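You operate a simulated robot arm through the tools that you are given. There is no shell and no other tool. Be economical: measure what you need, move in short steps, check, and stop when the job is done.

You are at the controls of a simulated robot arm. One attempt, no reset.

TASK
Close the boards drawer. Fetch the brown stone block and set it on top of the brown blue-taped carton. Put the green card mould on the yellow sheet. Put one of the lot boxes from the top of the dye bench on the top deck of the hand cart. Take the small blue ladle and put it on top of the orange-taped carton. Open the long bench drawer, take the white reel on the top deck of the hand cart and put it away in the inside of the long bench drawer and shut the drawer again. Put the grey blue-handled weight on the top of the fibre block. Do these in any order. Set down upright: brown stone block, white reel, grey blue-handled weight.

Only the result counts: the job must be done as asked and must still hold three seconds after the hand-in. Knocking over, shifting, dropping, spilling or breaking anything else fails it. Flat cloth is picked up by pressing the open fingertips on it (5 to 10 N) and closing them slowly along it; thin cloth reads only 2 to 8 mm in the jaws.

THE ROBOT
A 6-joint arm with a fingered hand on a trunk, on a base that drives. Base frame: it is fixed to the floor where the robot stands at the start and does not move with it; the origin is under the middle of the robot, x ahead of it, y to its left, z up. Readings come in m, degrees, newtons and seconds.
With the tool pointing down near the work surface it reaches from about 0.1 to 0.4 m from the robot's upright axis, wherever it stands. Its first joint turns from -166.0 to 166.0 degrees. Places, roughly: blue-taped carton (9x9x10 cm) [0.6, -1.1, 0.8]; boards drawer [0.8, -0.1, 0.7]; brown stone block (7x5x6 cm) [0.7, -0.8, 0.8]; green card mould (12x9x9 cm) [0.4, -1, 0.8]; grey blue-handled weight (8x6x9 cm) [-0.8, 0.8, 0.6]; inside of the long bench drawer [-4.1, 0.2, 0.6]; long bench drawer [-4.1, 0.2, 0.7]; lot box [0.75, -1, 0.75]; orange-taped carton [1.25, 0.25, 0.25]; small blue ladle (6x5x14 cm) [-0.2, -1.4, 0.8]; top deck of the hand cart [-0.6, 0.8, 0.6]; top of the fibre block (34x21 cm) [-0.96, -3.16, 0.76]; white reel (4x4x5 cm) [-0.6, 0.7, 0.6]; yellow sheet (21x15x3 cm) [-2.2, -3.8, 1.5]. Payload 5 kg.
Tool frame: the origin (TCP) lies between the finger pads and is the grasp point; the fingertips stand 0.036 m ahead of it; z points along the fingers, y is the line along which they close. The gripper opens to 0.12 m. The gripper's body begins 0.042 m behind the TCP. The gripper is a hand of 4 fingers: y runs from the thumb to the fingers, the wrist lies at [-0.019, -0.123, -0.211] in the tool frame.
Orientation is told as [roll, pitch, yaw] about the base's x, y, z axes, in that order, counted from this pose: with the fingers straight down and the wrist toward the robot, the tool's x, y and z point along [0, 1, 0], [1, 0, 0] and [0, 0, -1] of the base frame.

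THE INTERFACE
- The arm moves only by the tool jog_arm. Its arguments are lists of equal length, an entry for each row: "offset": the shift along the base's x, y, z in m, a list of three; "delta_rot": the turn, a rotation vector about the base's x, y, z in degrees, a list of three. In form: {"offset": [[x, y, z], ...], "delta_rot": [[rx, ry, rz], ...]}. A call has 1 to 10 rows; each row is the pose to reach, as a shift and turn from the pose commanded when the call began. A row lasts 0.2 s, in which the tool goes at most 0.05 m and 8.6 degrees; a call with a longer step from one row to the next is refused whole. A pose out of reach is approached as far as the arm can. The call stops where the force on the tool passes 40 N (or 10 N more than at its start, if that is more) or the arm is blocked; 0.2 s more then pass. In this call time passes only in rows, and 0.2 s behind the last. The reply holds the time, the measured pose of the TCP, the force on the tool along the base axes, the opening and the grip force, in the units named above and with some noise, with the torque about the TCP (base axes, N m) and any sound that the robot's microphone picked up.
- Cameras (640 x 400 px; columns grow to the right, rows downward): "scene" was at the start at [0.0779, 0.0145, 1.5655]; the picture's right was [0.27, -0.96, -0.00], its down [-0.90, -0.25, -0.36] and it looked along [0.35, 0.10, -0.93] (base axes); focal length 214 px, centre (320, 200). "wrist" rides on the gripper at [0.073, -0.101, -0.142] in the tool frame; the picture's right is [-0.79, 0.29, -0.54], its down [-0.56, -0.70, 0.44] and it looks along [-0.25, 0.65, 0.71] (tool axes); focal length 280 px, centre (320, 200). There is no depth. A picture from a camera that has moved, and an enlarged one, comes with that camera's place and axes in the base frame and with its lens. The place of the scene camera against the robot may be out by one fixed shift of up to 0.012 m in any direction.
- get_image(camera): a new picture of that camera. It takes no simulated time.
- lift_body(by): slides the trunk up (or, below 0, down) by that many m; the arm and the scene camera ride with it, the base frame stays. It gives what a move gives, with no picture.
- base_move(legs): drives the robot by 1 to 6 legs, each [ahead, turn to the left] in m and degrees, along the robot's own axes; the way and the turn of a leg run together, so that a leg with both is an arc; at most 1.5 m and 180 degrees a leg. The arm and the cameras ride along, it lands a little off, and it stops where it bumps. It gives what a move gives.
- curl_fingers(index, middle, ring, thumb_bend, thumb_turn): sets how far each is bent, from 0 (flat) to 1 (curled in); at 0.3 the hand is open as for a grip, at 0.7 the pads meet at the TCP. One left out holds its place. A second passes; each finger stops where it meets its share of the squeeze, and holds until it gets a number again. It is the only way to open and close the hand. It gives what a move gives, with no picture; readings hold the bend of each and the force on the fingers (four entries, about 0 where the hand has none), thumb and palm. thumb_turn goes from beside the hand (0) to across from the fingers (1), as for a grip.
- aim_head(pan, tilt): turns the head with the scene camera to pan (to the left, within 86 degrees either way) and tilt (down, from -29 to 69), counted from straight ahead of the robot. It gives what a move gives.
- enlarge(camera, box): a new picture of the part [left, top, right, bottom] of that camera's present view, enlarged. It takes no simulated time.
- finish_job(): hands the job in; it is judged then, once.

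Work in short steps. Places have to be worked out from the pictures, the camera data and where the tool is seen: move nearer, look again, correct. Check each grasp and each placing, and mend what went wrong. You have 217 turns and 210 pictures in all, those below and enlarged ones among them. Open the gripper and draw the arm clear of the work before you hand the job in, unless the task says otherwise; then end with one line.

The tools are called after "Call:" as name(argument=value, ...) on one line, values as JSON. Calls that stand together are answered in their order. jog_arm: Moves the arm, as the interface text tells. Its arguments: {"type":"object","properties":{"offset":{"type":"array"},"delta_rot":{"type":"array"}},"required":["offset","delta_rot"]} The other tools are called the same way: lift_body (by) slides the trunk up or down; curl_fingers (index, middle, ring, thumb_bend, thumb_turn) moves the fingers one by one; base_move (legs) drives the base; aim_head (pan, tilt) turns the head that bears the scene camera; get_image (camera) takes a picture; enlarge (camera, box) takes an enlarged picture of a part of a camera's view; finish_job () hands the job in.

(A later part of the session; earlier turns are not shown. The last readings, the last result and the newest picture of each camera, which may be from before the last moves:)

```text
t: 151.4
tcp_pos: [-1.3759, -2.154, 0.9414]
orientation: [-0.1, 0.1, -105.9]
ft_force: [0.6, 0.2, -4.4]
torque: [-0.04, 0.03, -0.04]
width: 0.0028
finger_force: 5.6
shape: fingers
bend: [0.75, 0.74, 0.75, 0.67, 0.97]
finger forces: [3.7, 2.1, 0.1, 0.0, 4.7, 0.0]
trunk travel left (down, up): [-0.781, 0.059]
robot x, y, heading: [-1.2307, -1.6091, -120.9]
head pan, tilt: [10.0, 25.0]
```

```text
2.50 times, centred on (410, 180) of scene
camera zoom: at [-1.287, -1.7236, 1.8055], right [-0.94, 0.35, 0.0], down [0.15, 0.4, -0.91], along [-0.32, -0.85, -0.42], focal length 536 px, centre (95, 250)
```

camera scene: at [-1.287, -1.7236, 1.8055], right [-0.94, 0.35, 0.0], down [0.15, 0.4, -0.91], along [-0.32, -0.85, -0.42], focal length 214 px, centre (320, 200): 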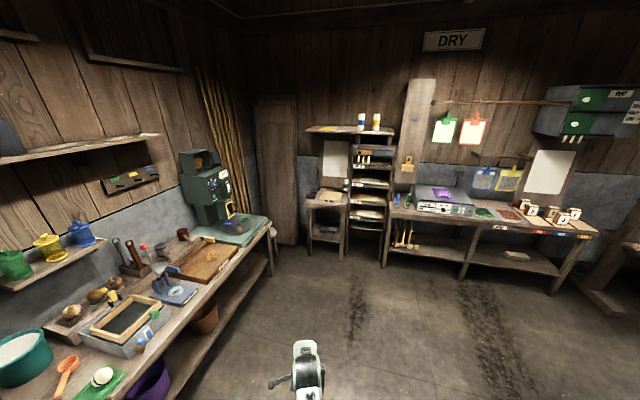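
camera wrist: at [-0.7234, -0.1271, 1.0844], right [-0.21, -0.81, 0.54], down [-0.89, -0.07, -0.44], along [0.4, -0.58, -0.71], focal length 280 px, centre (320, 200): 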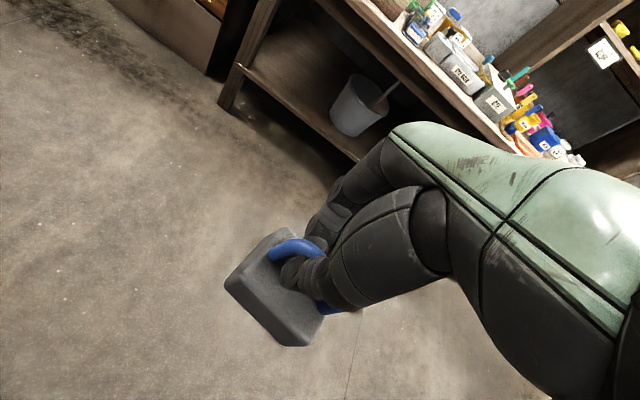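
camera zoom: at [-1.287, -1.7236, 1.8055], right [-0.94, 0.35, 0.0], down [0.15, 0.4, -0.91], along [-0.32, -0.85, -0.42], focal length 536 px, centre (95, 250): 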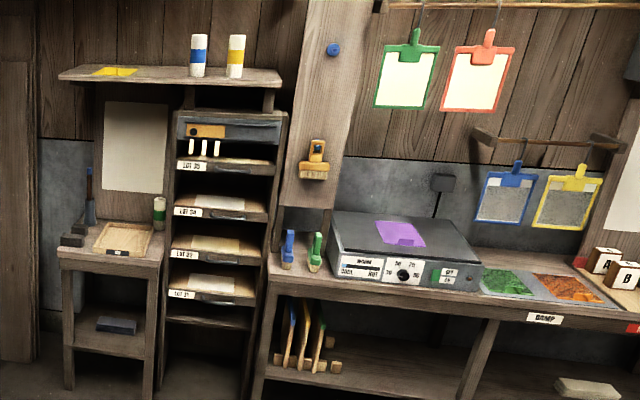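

Fibre block spans n≈0.67–0.89, l≈−3.01…−3.37 with a ball near its middle. I'll put the weight on its right part (l≈−3.28, n≈0.78). Drive there.

Call:
base_move(legs=[[1.2, 0], [0, 90], [0.3, 0]])

Call:
aim_head(pan=0, tilt=50)

Call:
get_image(camera="scene")

Call:
get_image(camera="wrist")

```text
t: 164.4
tcp_pos: [-1.0298, -2.9326, 0.9419]
orientation: [0.0, 0.1, -13.4]
ft_force: [0.4, 0.8, -4.6]
torque: [0.0, -0.02, 0.0]
width: 0.0024
finger_force: 4.7
shape: fingers
bend: [0.75, 0.74, 0.75, 0.67, 0.97]
finger forces: [3.7, 2.0, 0.1, 0.1, 4.4, 0.1]
trunk travel left (down, up): [-0.781, 0.059]
robot x, y, heading: [-1.5799, -2.8108, -28.4]
head pan, tilt: [10.0, 25.0]
```

```text
t: 165.3
tcp_pos: [-1.0287, -2.9328, 0.9409]
orientation: [0.0, 0.2, -13.6]
ft_force: [0.1, 0.3, -4.7]
torque: [-0.03, -0.06, 0.03]
width: 0.0028
finger_force: 4.5
shape: fingers
bend: [0.75, 0.74, 0.75, 0.67, 0.97]
finger forces: [3.7, 2.0, 0.0, 0.0, 4.4, 0.0]
trunk travel left (down, up): [-0.781, 0.059]
robot x, y, heading: [-1.5808, -2.813, -28.7]
head pan, tilt: [0.0, 50.0]
```

```text
114 pictures are left
camera scene: at [-1.489, -2.8635, 1.7681], right [-0.47, -0.88, 0.0], down [-0.67, 0.36, -0.64], along [0.57, -0.31, -0.77], focal length 214 px, centre (320, 200)
```

scene: 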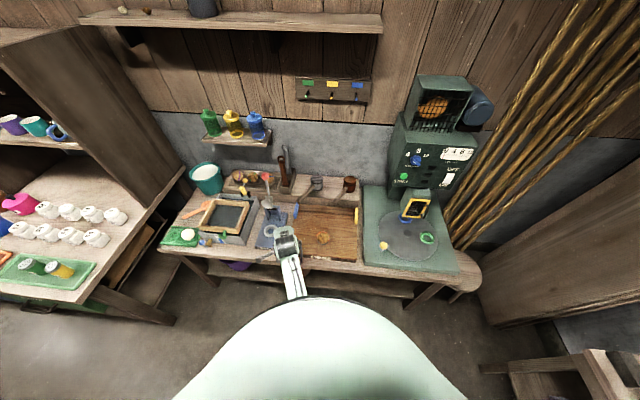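

```text
113 pictures are left
camera wrist: at [-1.1115, -2.8392, 1.0843], right [0.1, -0.83, 0.54], down [-0.81, -0.38, -0.44], along [0.57, -0.4, -0.72], focal length 280 px, centre (320, 200)
```

wrist: 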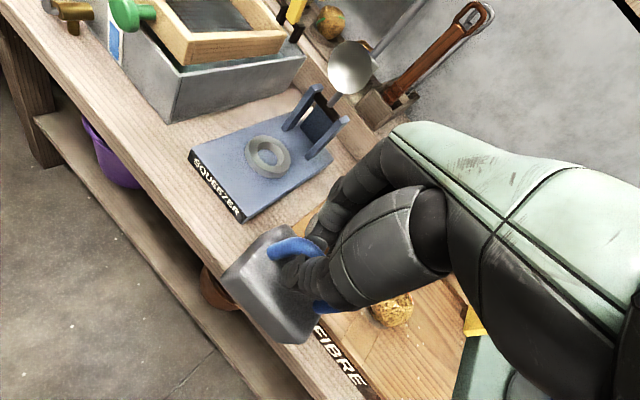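

Left part of the fibre block has more room: target (-0.925,-3.043). Move over it and look.

Call:
jog_arm(offset=[[0.03, -0.03, 0], [0.06, -0.06, 0], [0.09, -0.09, 0], [0.104, -0.11, 0]], delta_rot=[[0, 0, -5], [0, 0, -10], [0, 0, -15], [0, 0, -17]])

Call:
get_image(camera="wrist")

Call:
enlarge(camera="scene", box=[230, 160, 400, 300])

```text
t: 166.3
tcp_pos: [-0.9248, -3.0429, 0.9407]
orientation: [0.0, 0.2, -30.6]
ft_force: [1.0, 0.4, -5.1]
torque: [-0.07, -0.04, 0.0]
width: 0.0024
finger_force: 5.8
shape: fingers
bend: [0.75, 0.74, 0.75, 0.67, 0.97]
finger forces: [3.7, 2.4, 0.0, 0.1, 5.5, 0.0]
trunk travel left (down, up): [-0.781, 0.059]
robot x, y, heading: [-1.5784, -2.81, -28.5]
head pan, tilt: [0.0, 50.0]
```

```text
112 pictures are left
camera wrist: at [-0.9754, -2.9296, 1.0842], right [-0.15, -0.83, 0.54], down [-0.89, -0.13, -0.44], along [0.43, -0.55, -0.72], focal length 280 px, centre (320, 200)
```

wrist: 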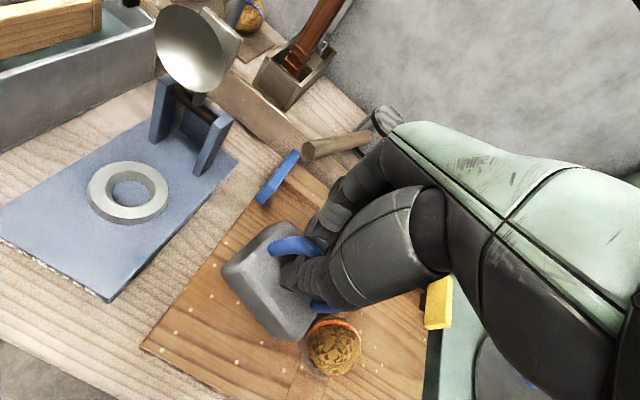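

```text
2.86 times, centred on (315, 230) of scene
camera zoom: at [-1.4875, -2.865, 1.7679], right [-0.48, -0.88, 0.0], down [-0.67, 0.36, -0.64], along [0.56, -0.3, -0.77], focal length 613 px, centre (334, 114)
```

zoom: 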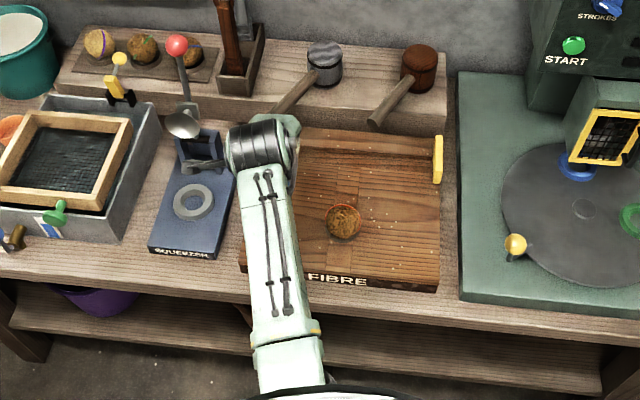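

Clear of ball and pegs. Lower: first to 0.87, then gently to contact.

Call:
jog_arm(offset=[[-0.009, 0.004, -0.035], [-0.009, 0.004, -0.07]], delta_rot=[[0, 0, 0], [0, 0, 0]])

Call:
jog_arm(offset=[[0, 0, -0.006], [0, 0, -0.012], [0, 0, -0.018], [0, 0, -0.024], [0, 0, -0.03]], delta_rot=[[0, 0, 0], [0, 0, 0], [0, 0, 0], [0, 0, 0], [0, 0, 0]])

Call:
get_image(camera="wrist")

```text
t: 166.9
tcp_pos: [-0.931, -3.0391, 0.8711]
orientation: [0.0, 0.1, -30.6]
ft_force: [-0.6, 0.4, -4.6]
torque: [0.0, 0.01, 0.02]
width: 0.0027
finger_force: 5.8
shape: fingers
bend: [0.75, 0.74, 0.75, 0.67, 0.97]
finger forces: [4.1, 2.2, 0.0, 0.0, 5.1, 0.1]
trunk travel left (down, up): [-0.781, 0.059]
robot x, y, heading: [-1.5807, -2.8146, -28.5]
head pan, tilt: [0.0, 50.0]
```

```text
t: 168.1
tcp_pos: [-0.934, -3.0396, 0.8405]
orientation: [0.0, 0.0, -30.6]
ft_force: [1.2, -0.5, -1.1]
torque: [-0.01, 0.0, -0.04]
width: 0.0026
finger_force: 5.5
shape: fingers
bend: [0.75, 0.75, 0.75, 0.67, 0.97]
finger forces: [3.7, 2.3, 0.0, 0.1, 5.0, 0.0]
trunk travel left (down, up): [-0.781, 0.059]
robot x, y, heading: [-1.5779, -2.8112, -28.5]
head pan, tilt: [0.0, 50.0]
```

```text
110 pictures are left
camera wrist: at [-0.9854, -2.926, 0.9846], right [-0.15, -0.83, 0.54], down [-0.89, -0.13, -0.44], along [0.43, -0.55, -0.71], focal length 280 px, centre (320, 200)
```

wrist: 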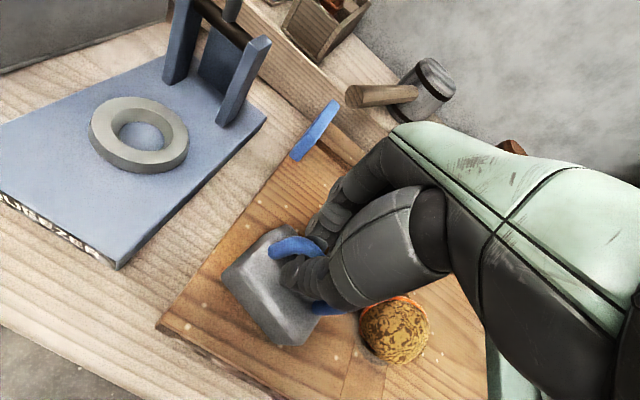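

The block now carries most of the weight. Lower 4 mm more and open.

Call:
jog_arm(offset=[[0, 0, -0.005]], delta_rot=[[0, 0, 0]])

Call:
curl_fingers(index=0.5, middle=0.5, ring=0.5, thumb_bend=0.5)

Call:
curl_fingers(index=0.28, middle=0.28, ring=0.28, thumb_bend=0.28)

Call:
jog_arm(offset=[[0, 0, 0.03], [0, 0, 0.07], [0, 0, 0.12]], delta_rot=[[0, 0, 0], [0, 0, 0], [0, 0, 0]])

Call:
get_image(camera="wrist")

```text
t: 168.5
tcp_pos: [-0.9367, -3.0388, 0.8364]
orientation: [0.0, 0.2, -30.6]
ft_force: [0.1, 1.0, -2.0]
torque: [-0.03, 0.03, 0.04]
width: 0.0015
finger_force: 2.2
shape: fingers
bend: [0.75, 0.75, 0.75, 0.68, 0.97]
finger forces: [0.0, 1.0, 0.1, 0.0, 4.2, 0.0]
trunk travel left (down, up): [-0.781, 0.059]
robot x, y, heading: [-1.5801, -2.81, -28.6]
head pan, tilt: [0.0, 50.0]
```

```text
t: 169.5
tcp_pos: [-0.935, -3.0393, 0.8359]
orientation: [0.0, 0.1, -30.5]
ft_force: [0.7, 1.1, 0.9]
torque: [-0.03, 0.0, 0.01]
width: 0.0638
finger_force: 0.0
shape: fingers
bend: [0.5, 0.5, 0.5, 0.5, 0.97]
finger forces: [0.1, 0.0, 0.1, 0.0, 0.0, 0.0]
trunk travel left (down, up): [-0.781, 0.059]
robot x, y, heading: [-1.5745, -2.814, -28.5]
head pan, tilt: [0.0, 50.0]
```

```text
t: 170.5
tcp_pos: [-0.9349, -3.0398, 0.837]
orientation: [0.0, 0.1, -30.5]
ft_force: [0.9, 0.0, 1.3]
torque: [-0.02, -0.02, -0.01]
width: 0.1284
finger_force: 0.0
shape: fingers
bend: [0.28, 0.28, 0.28, 0.28, 0.97]
finger forces: [0.0, 0.1, 0.0, 0.0, 0.0, 0.0]
trunk travel left (down, up): [-0.781, 0.059]
robot x, y, heading: [-1.5771, -2.8117, -28.5]
head pan, tilt: [0.0, 50.0]
```

```text
t: 171.3
tcp_pos: [-0.9381, -3.0405, 0.9553]
orientation: [0.0, 0.2, -30.4]
ft_force: [-0.5, 0.9, -0.4]
torque: [0.01, 0.02, -0.01]
width: 0.1291
finger_force: 0.2
shape: fingers
bend: [0.28, 0.28, 0.28, 0.28, 0.97]
finger forces: [0.0, 0.0, 0.0, 0.1, 0.0, 0.0]
trunk travel left (down, up): [-0.781, 0.059]
robot x, y, heading: [-1.5783, -2.8178, -28.6]
head pan, tilt: [0.0, 50.0]
```

```text
109 pictures are left
camera wrist: at [-0.9883, -2.9266, 1.0974], right [-0.15, -0.83, 0.54], down [-0.89, -0.13, -0.44], along [0.43, -0.55, -0.72], focal length 280 px, centre (320, 200)
```

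wrist: 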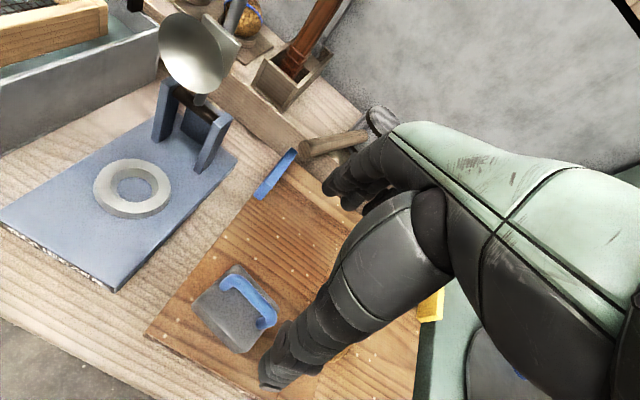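

Weight is upright on the fibre block. Now fetch the green mould: back off and drive along the bench to l≈−0.7.

Call:
base_move(legs=[[-0.32, 0], [0, 87.5], [1.3, 0], [1.2, 0], [0, -90]])

Call:
aim_head(pan=0, tilt=50)

Call:
get_image(camera="scene")

Call:
get_image(camera="wrist")

```text
t: 195.6
tcp_pos: [0.0198, -0.7206, 0.9555]
orientation: [0.0, 0.2, -30.3]
ft_force: [0.1, -0.2, 0.4]
torque: [-0.01, -0.02, 0.0]
width: 0.1289
finger_force: 0.0
shape: fingers
bend: [0.28, 0.28, 0.28, 0.28, 0.97]
finger forces: [0.1, 0.1, 0.1, 0.1, 0.0, 0.0]
trunk travel left (down, up): [-0.781, 0.059]
robot x, y, heading: [-0.6226, -0.4948, -28.5]
head pan, tilt: [0.0, 50.0]
```

```text
t: 196.2
tcp_pos: [0.0212, -0.7217, 0.9554]
orientation: [0.0, 0.1, -30.4]
ft_force: [0.5, -0.2, 0.2]
torque: [-0.03, -0.01, 0.02]
width: 0.1288
finger_force: 0.1
shape: fingers
bend: [0.28, 0.28, 0.28, 0.28, 0.97]
finger forces: [0.0, 0.0, 0.0, 0.1, 0.0, 0.1]
trunk travel left (down, up): [-0.781, 0.059]
robot x, y, heading: [-0.6184, -0.4969, -28.1]
head pan, tilt: [0.0, 50.0]
```

```text
108 pictures are left
camera scene: at [-0.532, -0.5473, 1.7681], right [-0.47, -0.88, 0.0], down [-0.68, 0.36, -0.64], along [0.57, -0.3, -0.77], focal length 214 px, centre (320, 200)
```

scene: 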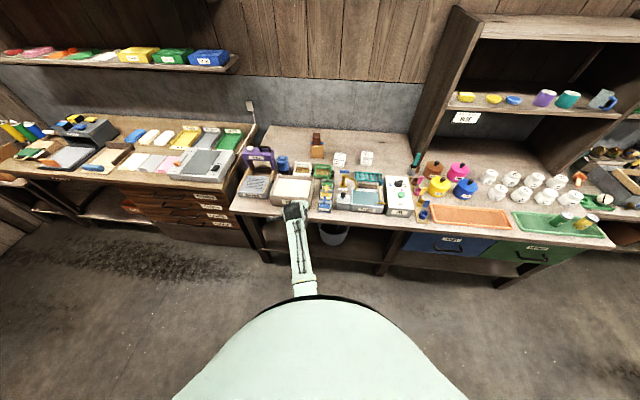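

```text
107 pictures are left
camera wrist: at [-0.0301, -0.6087, 1.0973], right [-0.15, -0.83, 0.54], down [-0.89, -0.13, -0.44], along [0.44, -0.55, -0.72], focal length 280 px, centre (320, 200)
```

wrist: 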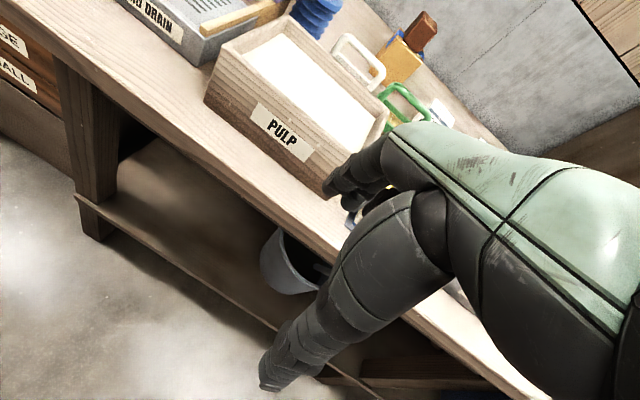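

Call:
enlarge(camera="scene", box=[280, 140, 400, 220])

Call:
enlarge(camera="scene", box=[380, 150, 500, 240])

```text
5.00 times, centred on (340, 180) of scene
camera zoom: at [-0.532, -0.5473, 1.7681], right [-0.47, -0.88, 0.0], down [-0.68, 0.36, -0.64], along [0.57, -0.3, -0.77], focal length 1072 px, centre (220, 300)
```

zoom: 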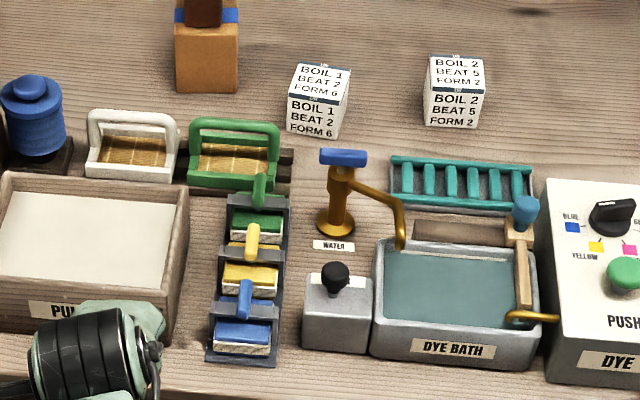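

```text
4.44 times, centred on (440, 195) of scene
camera zoom: at [-0.532, -0.5473, 1.7681], right [-0.47, -0.88, 0.0], down [-0.68, 0.36, -0.64], along [0.57, -0.3, -0.77], focal length 953 px, centre (-213, 222)
```

zoom: 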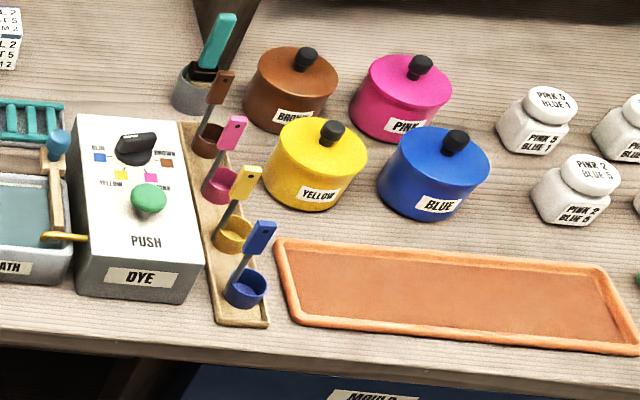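

The mould's handle bar is at ≈(0.364,-1.04), z≈0.88. Raise and drive up to the bench.

Call:
lift_body(by=0.055)

Call:
base_move(legs=[[0, -2.7], [0.44, 0]])

Call:
get_image(camera="wrist")

Call:
get_image(camera="scene")

```text
t: 197.1
tcp_pos: [0.022, -0.7216, 1.0096]
orientation: [0.0, 0.1, -30.4]
ft_force: [0.7, 0.6, 0.5]
torque: [0.0, -0.01, -0.02]
width: 0.1287
finger_force: 0.1
shape: fingers
bend: [0.28, 0.28, 0.28, 0.28, 0.97]
finger forces: [0.0, 0.1, 0.1, 0.0, 0.0, 0.2]
trunk travel left (down, up): [-0.836, 0.004]
robot x, y, heading: [-0.6186, -0.4977, -28.1]
head pan, tilt: [0.0, 50.0]
```

```text
t: 200.5
tcp_pos: [0.389, -0.9855, 1.0091]
orientation: [0.0, 0.1, -33.5]
ft_force: [0.3, -0.8, 0.1]
torque: [0.02, 0.0, 0.0]
width: 0.129
finger_force: 0.1
shape: fingers
bend: [0.28, 0.28, 0.28, 0.28, 0.97]
finger forces: [0.0, 0.0, 0.0, 0.0, 0.0, 0.1]
trunk travel left (down, up): [-0.836, 0.004]
robot x, y, heading: [-0.2402, -0.7265, -31.2]
head pan, tilt: [0.0, 50.0]
```

```text
104 pictures are left
camera wrist: at [0.344, -0.8708, 1.1525], right [-0.19, -0.82, 0.54], down [-0.89, -0.08, -0.44], along [0.4, -0.57, -0.71], focal length 280 px, centre (320, 200)
```

wrist: 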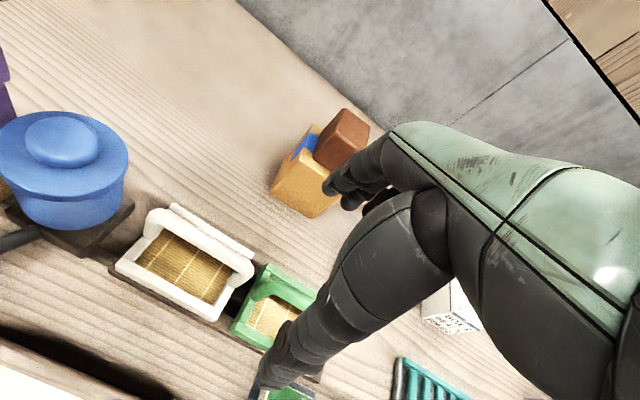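

```text
103 pictures are left
camera scene: at [-0.154, -0.7822, 1.8231], right [-0.52, -0.85, 0.0], down [-0.65, 0.4, -0.64], along [0.55, -0.33, -0.77], focal length 214 px, centre (320, 200)
```

scene: 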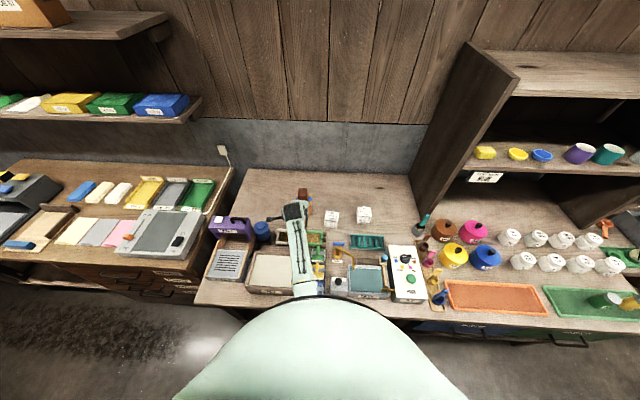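

Bar estimate ≈(0.38,-1.038). Move above it and look from both cameras.

Call:
jog_arm(offset=[[-0.005, -0.03, 0], [-0.009, -0.052, -0.02]], delta_rot=[[0, 0, 1.5], [0, 0, 2.5]])

Call:
get_image(camera="wrist")

Call:
enlarge(camera="scene", box=[240, 180, 400, 310])

```text
t: 201.1
tcp_pos: [0.3804, -1.0419, 0.9885]
orientation: [0.0, 0.1, -31.0]
ft_force: [0.9, -0.4, 0.3]
torque: [0.05, -0.02, -0.01]
width: 0.1288
finger_force: 0.1
shape: fingers
bend: [0.28, 0.28, 0.28, 0.28, 0.97]
finger forces: [0.1, 0.0, 0.0, 0.1, 0.0, 0.0]
trunk travel left (down, up): [-0.836, 0.004]
robot x, y, heading: [-0.2395, -0.73, -31.4]
head pan, tilt: [0.0, 50.0]
```

```text
102 pictures are left
camera wrist: at [0.3303, -0.9279, 1.1314], right [-0.16, -0.83, 0.54], down [-0.89, -0.12, -0.44], along [0.43, -0.55, -0.72], focal length 280 px, centre (320, 200)
```

wrist: 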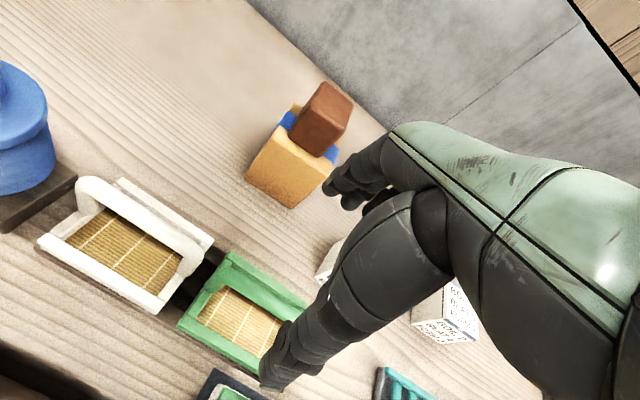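

```text
3.08 times, centred on (320, 245) of scene
camera zoom: at [-0.1532, -0.7838, 1.8231], right [-0.52, -0.85, 0.0], down [-0.65, 0.4, -0.64], along [0.55, -0.33, -0.77], focal length 660 px, centre (320, 62)
```

zoom: 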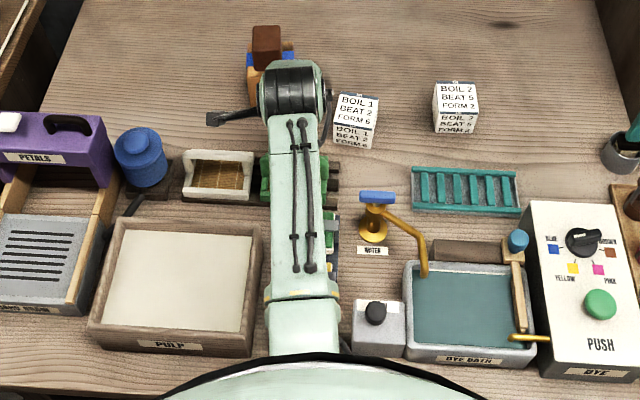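

Call:
enlarge(camera="wrist", box=[30, 160, 330, 400])

```text
1.67 times, centred on (180, 280) of wrist
camera zoom: at [0.3303, -0.9279, 1.1314], right [-0.16, -0.83, 0.54], down [-0.89, -0.12, -0.44], along [0.43, -0.55, -0.72], focal length 467 px, centre (553, 67)
```

zoom: 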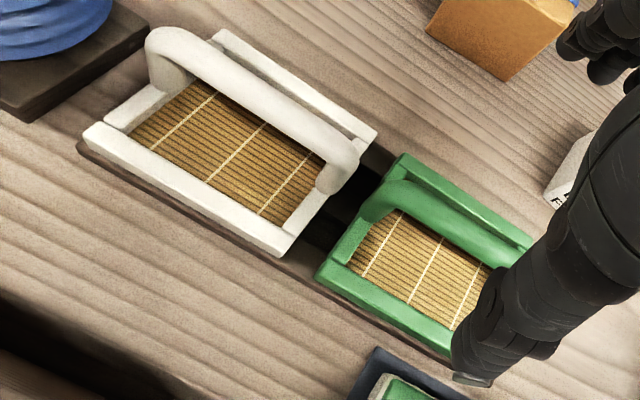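

Bar center ≈(0.371,-1.042), along l, z≈0.875. Narrow the hand somewhat and descend around the bar.

Call:
curl_fingers(index=0.4, middle=0.4, ring=0.4, thumb_bend=0.4)

Call:
jog_arm(offset=[[-0.009, 0.0, -0.03], [-0.009, 0.0, -0.06], [-0.009, 0.0, -0.09], [-0.009, 0, -0.111]], delta_rot=[[0, 0, 0], [0, 0, 0], [0, 0, 0], [0, 0, 0]])

Call:
get_image(camera="wrist")

```text
t: 202.1
tcp_pos: [0.3807, -1.0409, 0.9883]
orientation: [0.0, 0.2, -31.1]
ft_force: [0.2, -0.5, 0.5]
torque: [-0.01, 0.0, -0.01]
width: 0.0947
finger_force: 0.1
shape: fingers
bend: [0.4, 0.4, 0.4, 0.4, 0.97]
finger forces: [0.0, 0.1, 0.0, 0.0, 0.1, 0.0]
trunk travel left (down, up): [-0.836, 0.004]
robot x, y, heading: [-0.2355, -0.7302, -31.2]
head pan, tilt: [0.0, 50.0]
```

```text
t: 203.1
tcp_pos: [0.3706, -1.0387, 0.8789]
orientation: [0.0, 0.0, -30.9]
ft_force: [0.1, -0.2, 0.4]
torque: [0.0, -0.01, 0.01]
width: 0.0946
finger_force: 0.0
shape: fingers
bend: [0.4, 0.4, 0.4, 0.4, 0.97]
finger forces: [0.1, 0.0, 0.0, 0.0, 0.0, 0.0]
trunk travel left (down, up): [-0.836, 0.004]
robot x, y, heading: [-0.2361, -0.7274, -31.3]
head pan, tilt: [0.0, 50.0]
```

```text
99 pictures are left
camera wrist: at [0.3215, -0.924, 1.0221], right [-0.16, -0.83, 0.54], down [-0.89, -0.12, -0.44], along [0.43, -0.55, -0.71], focal length 280 px, centre (320, 200)
```

wrist: 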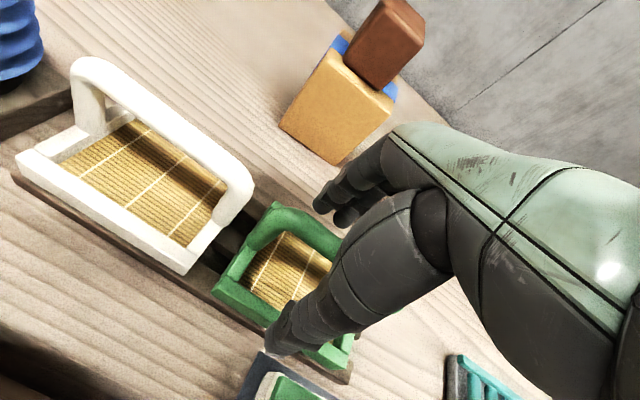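

The bar passes through the TCP. Close on it.

Call:
curl_fingers(index=0.75, middle=0.75, ring=0.75, thumb_bend=0.72)

Call:
get_image(camera="wrist")

Call:
jog_arm(offset=[[0, 0, 0.012], [0, 0, 0.03]], delta_rot=[[0, 0, 0], [0, 0, 0]])

Call:
get_image(camera="wrist")

```text
t: 204.1
tcp_pos: [0.3709, -1.0361, 0.8794]
orientation: [0.0, 0.2, -31.0]
ft_force: [-0.1, -0.9, -0.4]
torque: [-0.03, -0.02, 0.02]
width: 0.0
finger_force: 0.1
shape: fingers
bend: [0.74, 0.75, 0.75, 0.71, 0.97]
finger forces: [0.0, 0.1, 0.0, 0.1, 0.1, 0.0]
trunk travel left (down, up): [-0.836, 0.004]
robot x, y, heading: [-0.2386, -0.7275, -31.0]
head pan, tilt: [0.0, 50.0]
```

```text
98 pictures are left
camera wrist: at [0.3211, -0.9237, 1.0221], right [-0.16, -0.83, 0.54], down [-0.89, -0.12, -0.44], along [0.43, -0.55, -0.72], focal length 280 px, centre (320, 200)
```

wrist: 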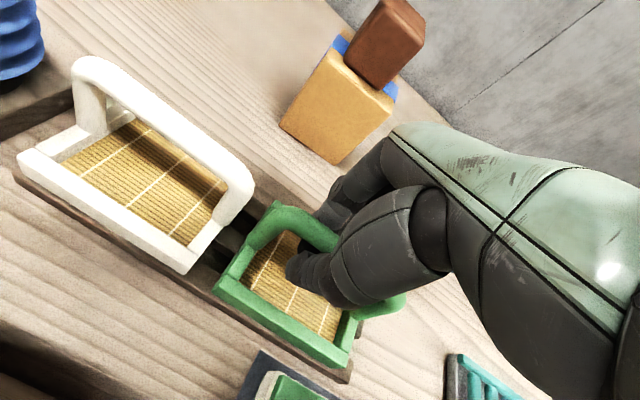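

```text
t: 204.7
tcp_pos: [0.3689, -1.037, 0.9091]
orientation: [-0.1, 0.1, -31.0]
ft_force: [0.9, -0.7, -1.2]
torque: [0.02, -0.01, 0.02]
width: 0.0
finger_force: 0.1
shape: fingers
bend: [0.74, 0.75, 0.75, 0.71, 0.97]
finger forces: [0.0, 0.5, 0.1, 0.0, 0.1, 0.1]
trunk travel left (down, up): [-0.836, 0.004]
robot x, y, heading: [-0.2368, -0.7311, -31.4]
head pan, tilt: [0.0, 50.0]
```

```text
97 pictures are left
camera wrist: at [0.3188, -0.9237, 1.0522], right [-0.16, -0.83, 0.54], down [-0.89, -0.12, -0.44], along [0.43, -0.55, -0.72], focal length 280 px, centre (320, 200)
```

wrist: 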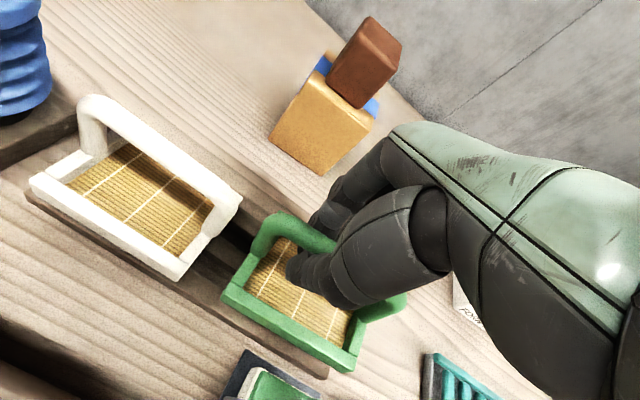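

The fingers have caged the bar and the mould is lifted (≈1.2 N). Raise it clear and back away, then test how high the hand can go.

Call:
jog_arm(offset=[[0, 0, 0.04], [0, 0, 0.08], [0, 0, 0.12]], delta_rot=[[0, 0, 0], [0, 0, 0], [0, 0, 0]])

Call:
base_move(legs=[[-0.45, 0]])

Call:
jog_arm(offset=[[0, 0, 0.05], [0, 0, 0.1], [0, 0, 0.15], [0, 0, 0.2], [0, 0, 0.25], [0, 0, 0.3], [0, 0, 0.35], [0, 0, 0.4], [0, 0, 0.45], [0, 0, 0.5]], delta_rot=[[0, 0, 0], [0, 0, 0], [0, 0, 0], [0, 0, 0], [0, 0, 0], [0, 0, 0], [0, 0, 0], [0, 0, 0], [0, 0, 0], [0, 0, 0]])

Call:
get_image(camera="wrist")

```text
t: 205.5
tcp_pos: [0.3713, -1.0413, 1.0287]
orientation: [0.0, 0.2, -31.0]
ft_force: [-0.2, -0.3, -1.2]
torque: [0.0, 0.0, -0.02]
width: 0.0003
finger_force: 0.3
shape: fingers
bend: [0.74, 0.75, 0.75, 0.71, 0.97]
finger forces: [0.0, 0.4, 0.2, 0.0, 0.0, 0.0]
trunk travel left (down, up): [-0.836, 0.004]
robot x, y, heading: [-0.2417, -0.7263, -31.6]
head pan, tilt: [0.0, 50.0]
```

```text
t: 208.4
tcp_pos: [-0.0168, -0.8034, 1.0294]
orientation: [0.0, 0.2, -30.9]
ft_force: [0.2, -1.1, -1.5]
torque: [0.0, 0.04, -0.02]
width: 0.0
finger_force: 0.1
shape: fingers
bend: [0.74, 0.75, 0.75, 0.71, 0.97]
finger forces: [0.0, 0.4, 0.2, 0.0, 0.0, 0.0]
trunk travel left (down, up): [-0.836, 0.004]
robot x, y, heading: [-0.6299, -0.4909, -31.2]
head pan, tilt: [0.0, 50.0]
```

```text
t: 210.6
tcp_pos: [0.0643, -0.8478, 1.4812]
orientation: [-0.1, 0.1, -30.8]
ft_force: [-0.2, 0.3, -0.5]
torque: [-0.01, -0.04, 0.01]
width: 0.0
finger_force: 0.8
shape: fingers
bend: [0.74, 0.75, 0.75, 0.71, 0.97]
finger forces: [0.1, 0.2, 0.2, 0.0, 0.1, 0.0]
out of reach, approached as far as the arm can: row 7, 8, 9, 10
trunk travel left (down, up): [-0.836, 0.004]
robot x, y, heading: [-0.6288, -0.493, -30.8]
head pan, tilt: [0.0, 50.0]
```

```text
96 pictures are left
camera wrist: at [0.0142, -0.7337, 1.6243], right [-0.16, -0.83, 0.54], down [-0.89, -0.12, -0.44], along [0.43, -0.55, -0.72], focal length 280 px, centre (320, 200)
```

wrist: 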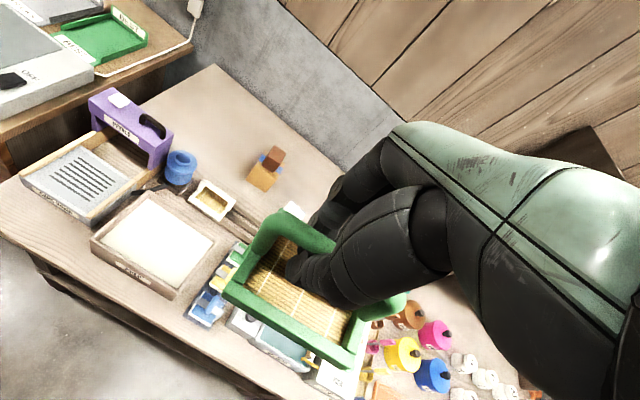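

Tool-down tops out at ≈1.48 m, so I'll pitch the hand forward there (the mould hangs from the hooked fingers). First drive toward the drying rack.

Call:
base_move(legs=[[0, -85], [1.3, 0], [1.2, 0], [0, -5]])

Call:
aim_head(pan=0, tilt=15)

Call:
get_image(camera="scene")

Call:
get_image(camera="wrist")

```text
t: 229.4
tcp_pos: [-2.2878, -3.4053, 1.4821]
orientation: [0.0, 0.0, -126.0]
ft_force: [-0.2, 0.9, -0.7]
torque: [0.04, 0.01, 0.0]
width: 0.0001
finger_force: 0.4
shape: fingers
bend: [0.74, 0.75, 0.75, 0.71, 0.97]
finger forces: [0.0, 0.3, 0.2, 0.0, 0.1, 0.1]
trunk travel left (down, up): [-0.836, 0.004]
robot x, y, heading: [-1.875, -2.7468, -125.9]
head pan, tilt: [0.0, 50.0]
```

```text
t: 230.4
tcp_pos: [-2.2901, -3.4051, 1.4824]
orientation: [-0.1, -0.1, -126.0]
ft_force: [0.7, 0.3, 0.0]
torque: [-0.01, 0.03, 0.0]
width: 0.0003
finger_force: 0.3
shape: fingers
bend: [0.74, 0.75, 0.75, 0.71, 0.97]
finger forces: [0.0, 0.3, 0.2, 0.1, 0.0, 0.1]
trunk travel left (down, up): [-0.836, 0.004]
robot x, y, heading: [-1.8743, -2.7457, -126.5]
head pan, tilt: [0.0, 15.0]
```

```text
95 pictures are left
camera scene: at [-1.9516, -2.847, 1.8767], right [-0.81, 0.59, 0.0], down [0.15, 0.21, -0.97], along [-0.57, -0.78, -0.26], focal length 214 px, centre (320, 200)
```

scene: 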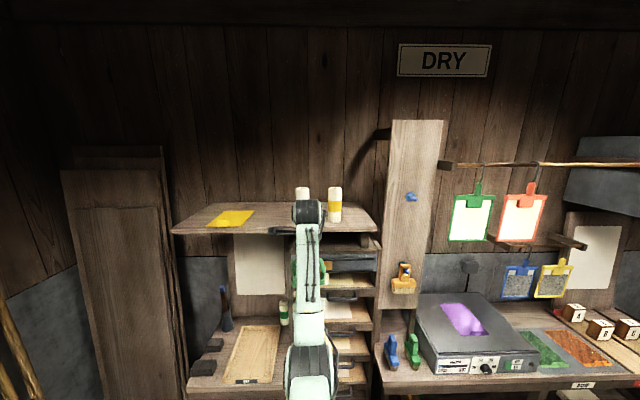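

```text
94 pictures are left
camera wrist: at [-2.1727, -3.3661, 1.6245], right [-0.81, 0.23, 0.54], down [-0.04, 0.9, -0.44], along [-0.59, -0.38, -0.71], focal length 280 px, centre (320, 200)
```

wrist: 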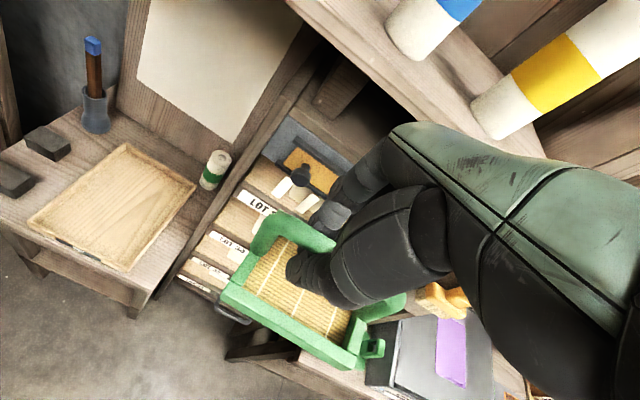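

Sheet triangulated at ≈(-2.176,-3.856), top ≈1.54. I pitch the hand forward 56° while rising, in free space.

Call:
jog_arm(offset=[[0.005, 0.007, 0.02], [0.01, 0.014, 0.04], [0.015, 0.02, 0.06], [0.02, 0.028, 0.08], [0.025, 0.035, 0.1], [0.03, 0.042, 0.12], [0.035, 0.05, 0.15], [0.04, 0.055, 0.18]], delta_rot=[[-5.7, 4.1, 0], [-11.3, 8.2, 0], [-17, 12.3, 0], [-22.6, 16.5, 0], [-28.3, 20.6, 0], [-34, 24.7, 0], [-39.6, 28.8, 0], [-45.3, 32.9, 0]])

Call:
get_image(camera="wrist")

Call:
get_image(camera="scene")

```text
t: 232.2
tcp_pos: [-2.2497, -3.3497, 1.664]
orientation: [0.0, -56.1, -125.9]
ft_force: [-0.3, 0.7, -0.5]
torque: [0.01, 0.01, 0.0]
width: 0.0
finger_force: 0.3
shape: fingers
bend: [0.74, 0.75, 0.75, 0.71, 0.97]
finger forces: [0.1, 0.4, 0.0, 0.0, 0.4, 0.0]
trunk travel left (down, up): [-0.836, 0.004]
robot x, y, heading: [-1.874, -2.7467, -126.6]
head pan, tilt: [0.0, 15.0]
```

```text
93 pictures are left
camera wrist: at [-2.0885, -3.2517, 1.6595], right [-0.47, 0.7, 0.54], down [-0.44, 0.35, -0.83], along [-0.77, -0.63, 0.14], focal length 280 px, centre (320, 200)
```

wrist: 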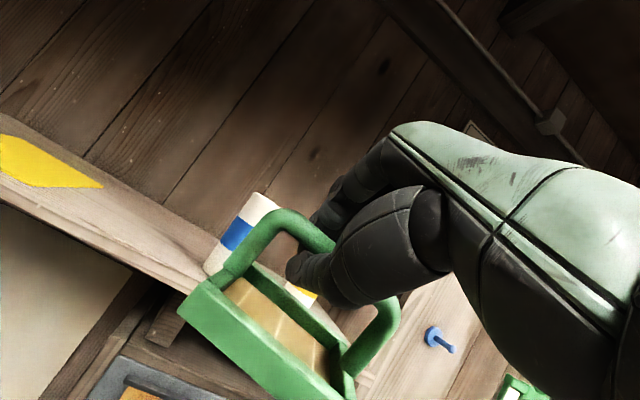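

```text
92 pictures are left
camera scene: at [-1.9511, -2.8464, 1.8769], right [-0.81, 0.59, 0.0], down [0.15, 0.21, -0.97], along [-0.57, -0.78, -0.26], focal length 214 px, centre (320, 200)
```

scene: 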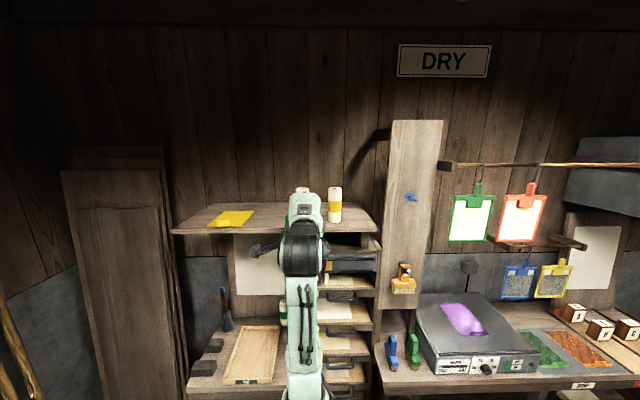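

Works: mould hangs upright at z 1.664. Rise a little more, turn the base 17° left and drive so the mould goes over the sheet.

Call:
jog_arm(offset=[[0, 0, 0.02], [0, 0, 0.04]], delta_rot=[[0, 0, 0], [0, 0, 0]])

Call:
base_move(legs=[[0, 17], [0.25, 0]])

Call:
get_image(camera="wrist")

Call:
get_image(camera="scene")

```text
t: 232.8
tcp_pos: [-2.2509, -3.3496, 1.7014]
orientation: [-0.2, -55.8, -125.8]
ft_force: [-0.2, 0.5, -0.5]
torque: [0.02, -0.03, -0.05]
width: 0.0001
finger_force: 0.4
shape: fingers
bend: [0.74, 0.75, 0.75, 0.71, 0.97]
finger forces: [0.1, 0.4, 0.0, 0.0, 0.4, 0.0]
trunk travel left (down, up): [-0.836, 0.004]
robot x, y, heading: [-1.8715, -2.7475, -126.5]
head pan, tilt: [0.0, 15.0]
```

```text
t: 235.8
tcp_pos: [-2.1422, -3.6704, 1.7034]
orientation: [0.0, -56.0, -109.1]
ft_force: [0.0, 0.3, -1.0]
torque: [-0.04, -0.01, -0.02]
width: 0.0002
finger_force: 0.0
shape: fingers
bend: [0.74, 0.75, 0.75, 0.71, 0.97]
finger forces: [0.0, 0.3, 0.0, 0.0, 0.4, 0.0]
trunk travel left (down, up): [-0.836, 0.004]
robot x, y, heading: [-1.9602, -2.9879, -109.6]
head pan, tilt: [0.0, 15.0]
```

```text
91 pictures are left
camera wrist: at [-2.0173, -3.5299, 1.699], right [-0.65, 0.53, 0.54], down [-0.52, 0.21, -0.83], along [-0.55, -0.82, 0.14], focal length 280 px, centre (320, 200)
```

wrist: 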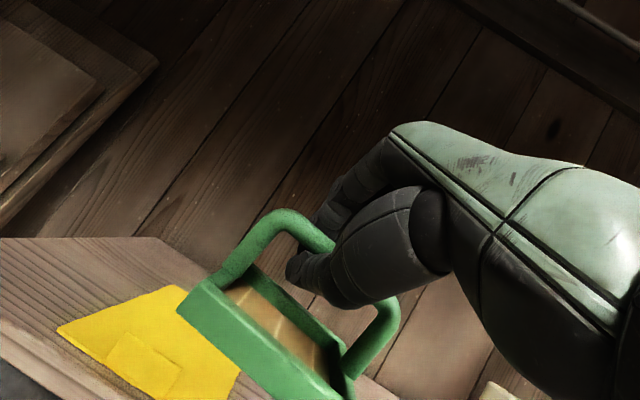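

```text
90 pictures are left
camera scene: at [-2.003, -3.1011, 1.877], right [-0.94, 0.33, 0.0], down [0.09, 0.24, -0.97], along [-0.32, -0.91, -0.26], focal length 214 px, centre (320, 200)
```

scene: 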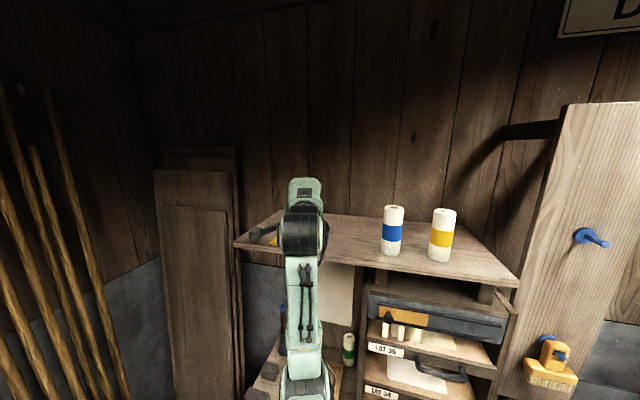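

Sheet center ≈(-2.174,-3.839). Advance the base 0.15, then trim and align.

Call:
base_move(legs=[[0.15, 0]])

Call:
get_image(camera="wrist")

```text
t: 237.3
tcp_pos: [-2.1921, -3.8127, 1.7032]
orientation: [0.0, -56.1, -109.0]
ft_force: [0.3, 0.6, -0.8]
torque: [-0.01, 0.01, 0.0]
width: 0.0002
finger_force: 0.0
shape: fingers
bend: [0.74, 0.75, 0.75, 0.71, 0.97]
finger forces: [0.0, 0.3, 0.0, 0.0, 0.5, 0.1]
trunk travel left (down, up): [-0.836, 0.004]
robot x, y, heading: [-2.0076, -3.1295, -109.4]
head pan, tilt: [0.0, 15.0]
```

```text
89 pictures are left
camera wrist: at [-2.0668, -3.6715, 1.6995], right [-0.65, 0.53, 0.54], down [-0.52, 0.2, -0.83], along [-0.55, -0.82, 0.14], focal length 280 px, centre (320, 200)
```

wrist: 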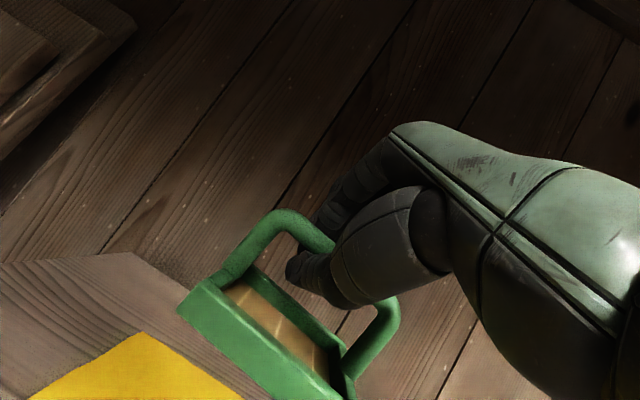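

Trim xy, align yaw, and lower by ~5 cm, then view.

Call:
jog_arm(offset=[[0.008, -0.009, 0], [0.015, -0.018, -0.015], [0.015, -0.018, -0.035], [0.015, -0.018, -0.05]], delta_rot=[[0, 0, -6], [0, 0, -12], [0, 0, -12], [0, 0, -12]])

Call:
get_image(camera="wrist")

Call:
get_image(camera="scene")

```text
t: 238.3
tcp_pos: [-2.1789, -3.833, 1.6538]
orientation: [0.0, -56.0, -121.1]
ft_force: [0.1, 0.1, -0.9]
torque: [0.0, 0.03, -0.01]
width: 0.0002
finger_force: 0.6
shape: fingers
bend: [0.74, 0.75, 0.75, 0.71, 0.97]
finger forces: [0.0, 0.3, 0.0, 0.1, 0.5, 0.0]
trunk travel left (down, up): [-0.836, 0.004]
robot x, y, heading: [-2.0054, -3.127, -109.5]
head pan, tilt: [0.0, 15.0]
```

```text
88 pictures are left
camera wrist: at [-2.0271, -3.7207, 1.649], right [-0.53, 0.65, 0.54], down [-0.47, 0.31, -0.83], along [-0.71, -0.69, 0.14], focal length 280 px, centre (320, 200)
```

wrist: 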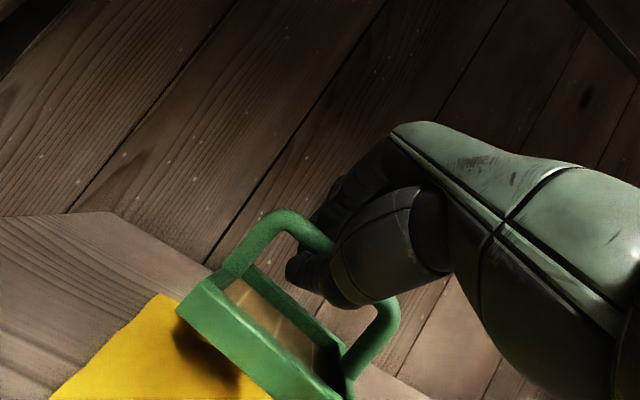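

```text
87 pictures are left
camera scene: at [-2.0539, -3.2455, 1.8769], right [-0.94, 0.33, 0.0], down [0.09, 0.24, -0.97], along [-0.32, -0.91, -0.26], focal length 214 px, centre (320, 200)
```

scene: 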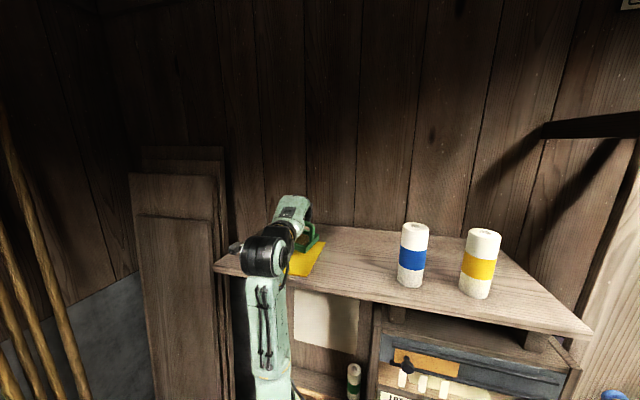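

Call:
enlarge(camera="scene", box=[220, 180, 360, 300])

```text
3.33 times, centred on (290, 240) of scene
camera zoom: at [-2.0539, -3.2455, 1.8769], right [-0.94, 0.33, 0.0], down [0.09, 0.24, -0.97], along [-0.32, -0.91, -0.26], focal length 715 px, centre (420, 67)
```

zoom: 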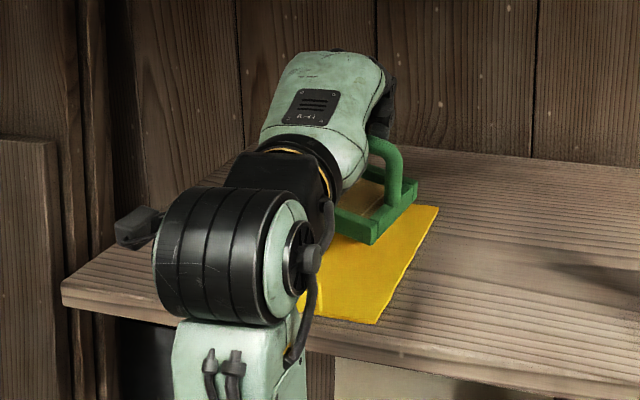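

The mould is over the back half of the sheet; shift 4.5 cm toward the robot, then lower in small steps.

Call:
jog_arm(offset=[[0.012, 0.02, 0], [0.024, 0.04, 0], [0.024, 0.04, -0.01], [0.024, 0.04, -0.02]], delta_rot=[[0, 0, 0], [0, 0, 0], [0, 0, 0], [0, 0, 0]])

Call:
enlarge(camera="scene", box=[220, 180, 360, 300])

Call:
get_image(camera="wrist")

```text
t: 239.3
tcp_pos: [-2.1565, -3.793, 1.6337]
orientation: [0.1, -56.0, -121.1]
ft_force: [-1.0, -0.3, -0.7]
torque: [0.02, -0.01, 0.01]
width: 0.0003
finger_force: 0.5
shape: fingers
bend: [0.74, 0.75, 0.75, 0.71, 0.97]
finger forces: [0.1, 0.3, 0.0, 0.0, 0.5, 0.0]
trunk travel left (down, up): [-0.836, 0.004]
robot x, y, heading: [-2.0033, -3.1257, -109.4]
head pan, tilt: [0.0, 15.0]
```

```text
3.33 times, centred on (290, 240) of scene
camera zoom: at [-2.0546, -3.2459, 1.8768], right [-0.94, 0.33, 0.0], down [0.09, 0.24, -0.97], along [-0.32, -0.91, -0.26], focal length 715 px, centre (420, 67)
```

zoom: 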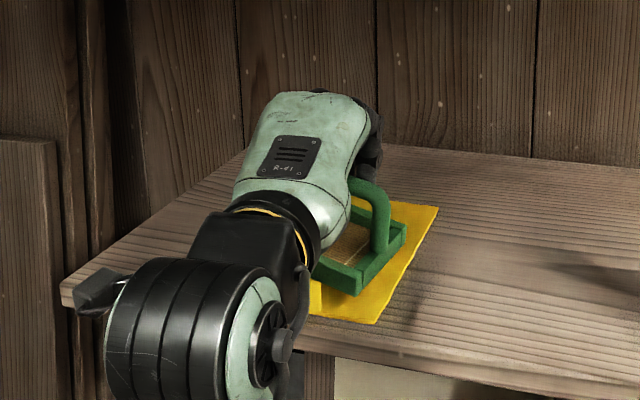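

```text
84 pictures are left
camera wrist: at [-2.0045, -3.6819, 1.6289], right [-0.53, 0.65, 0.54], down [-0.47, 0.31, -0.83], along [-0.71, -0.69, 0.14], focal length 280 px, centre (320, 200)
```

wrist: 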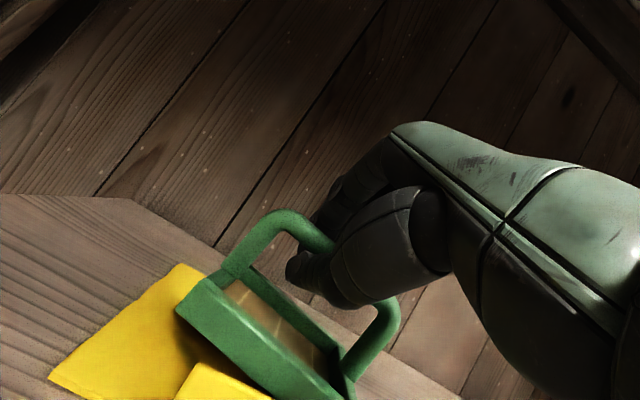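

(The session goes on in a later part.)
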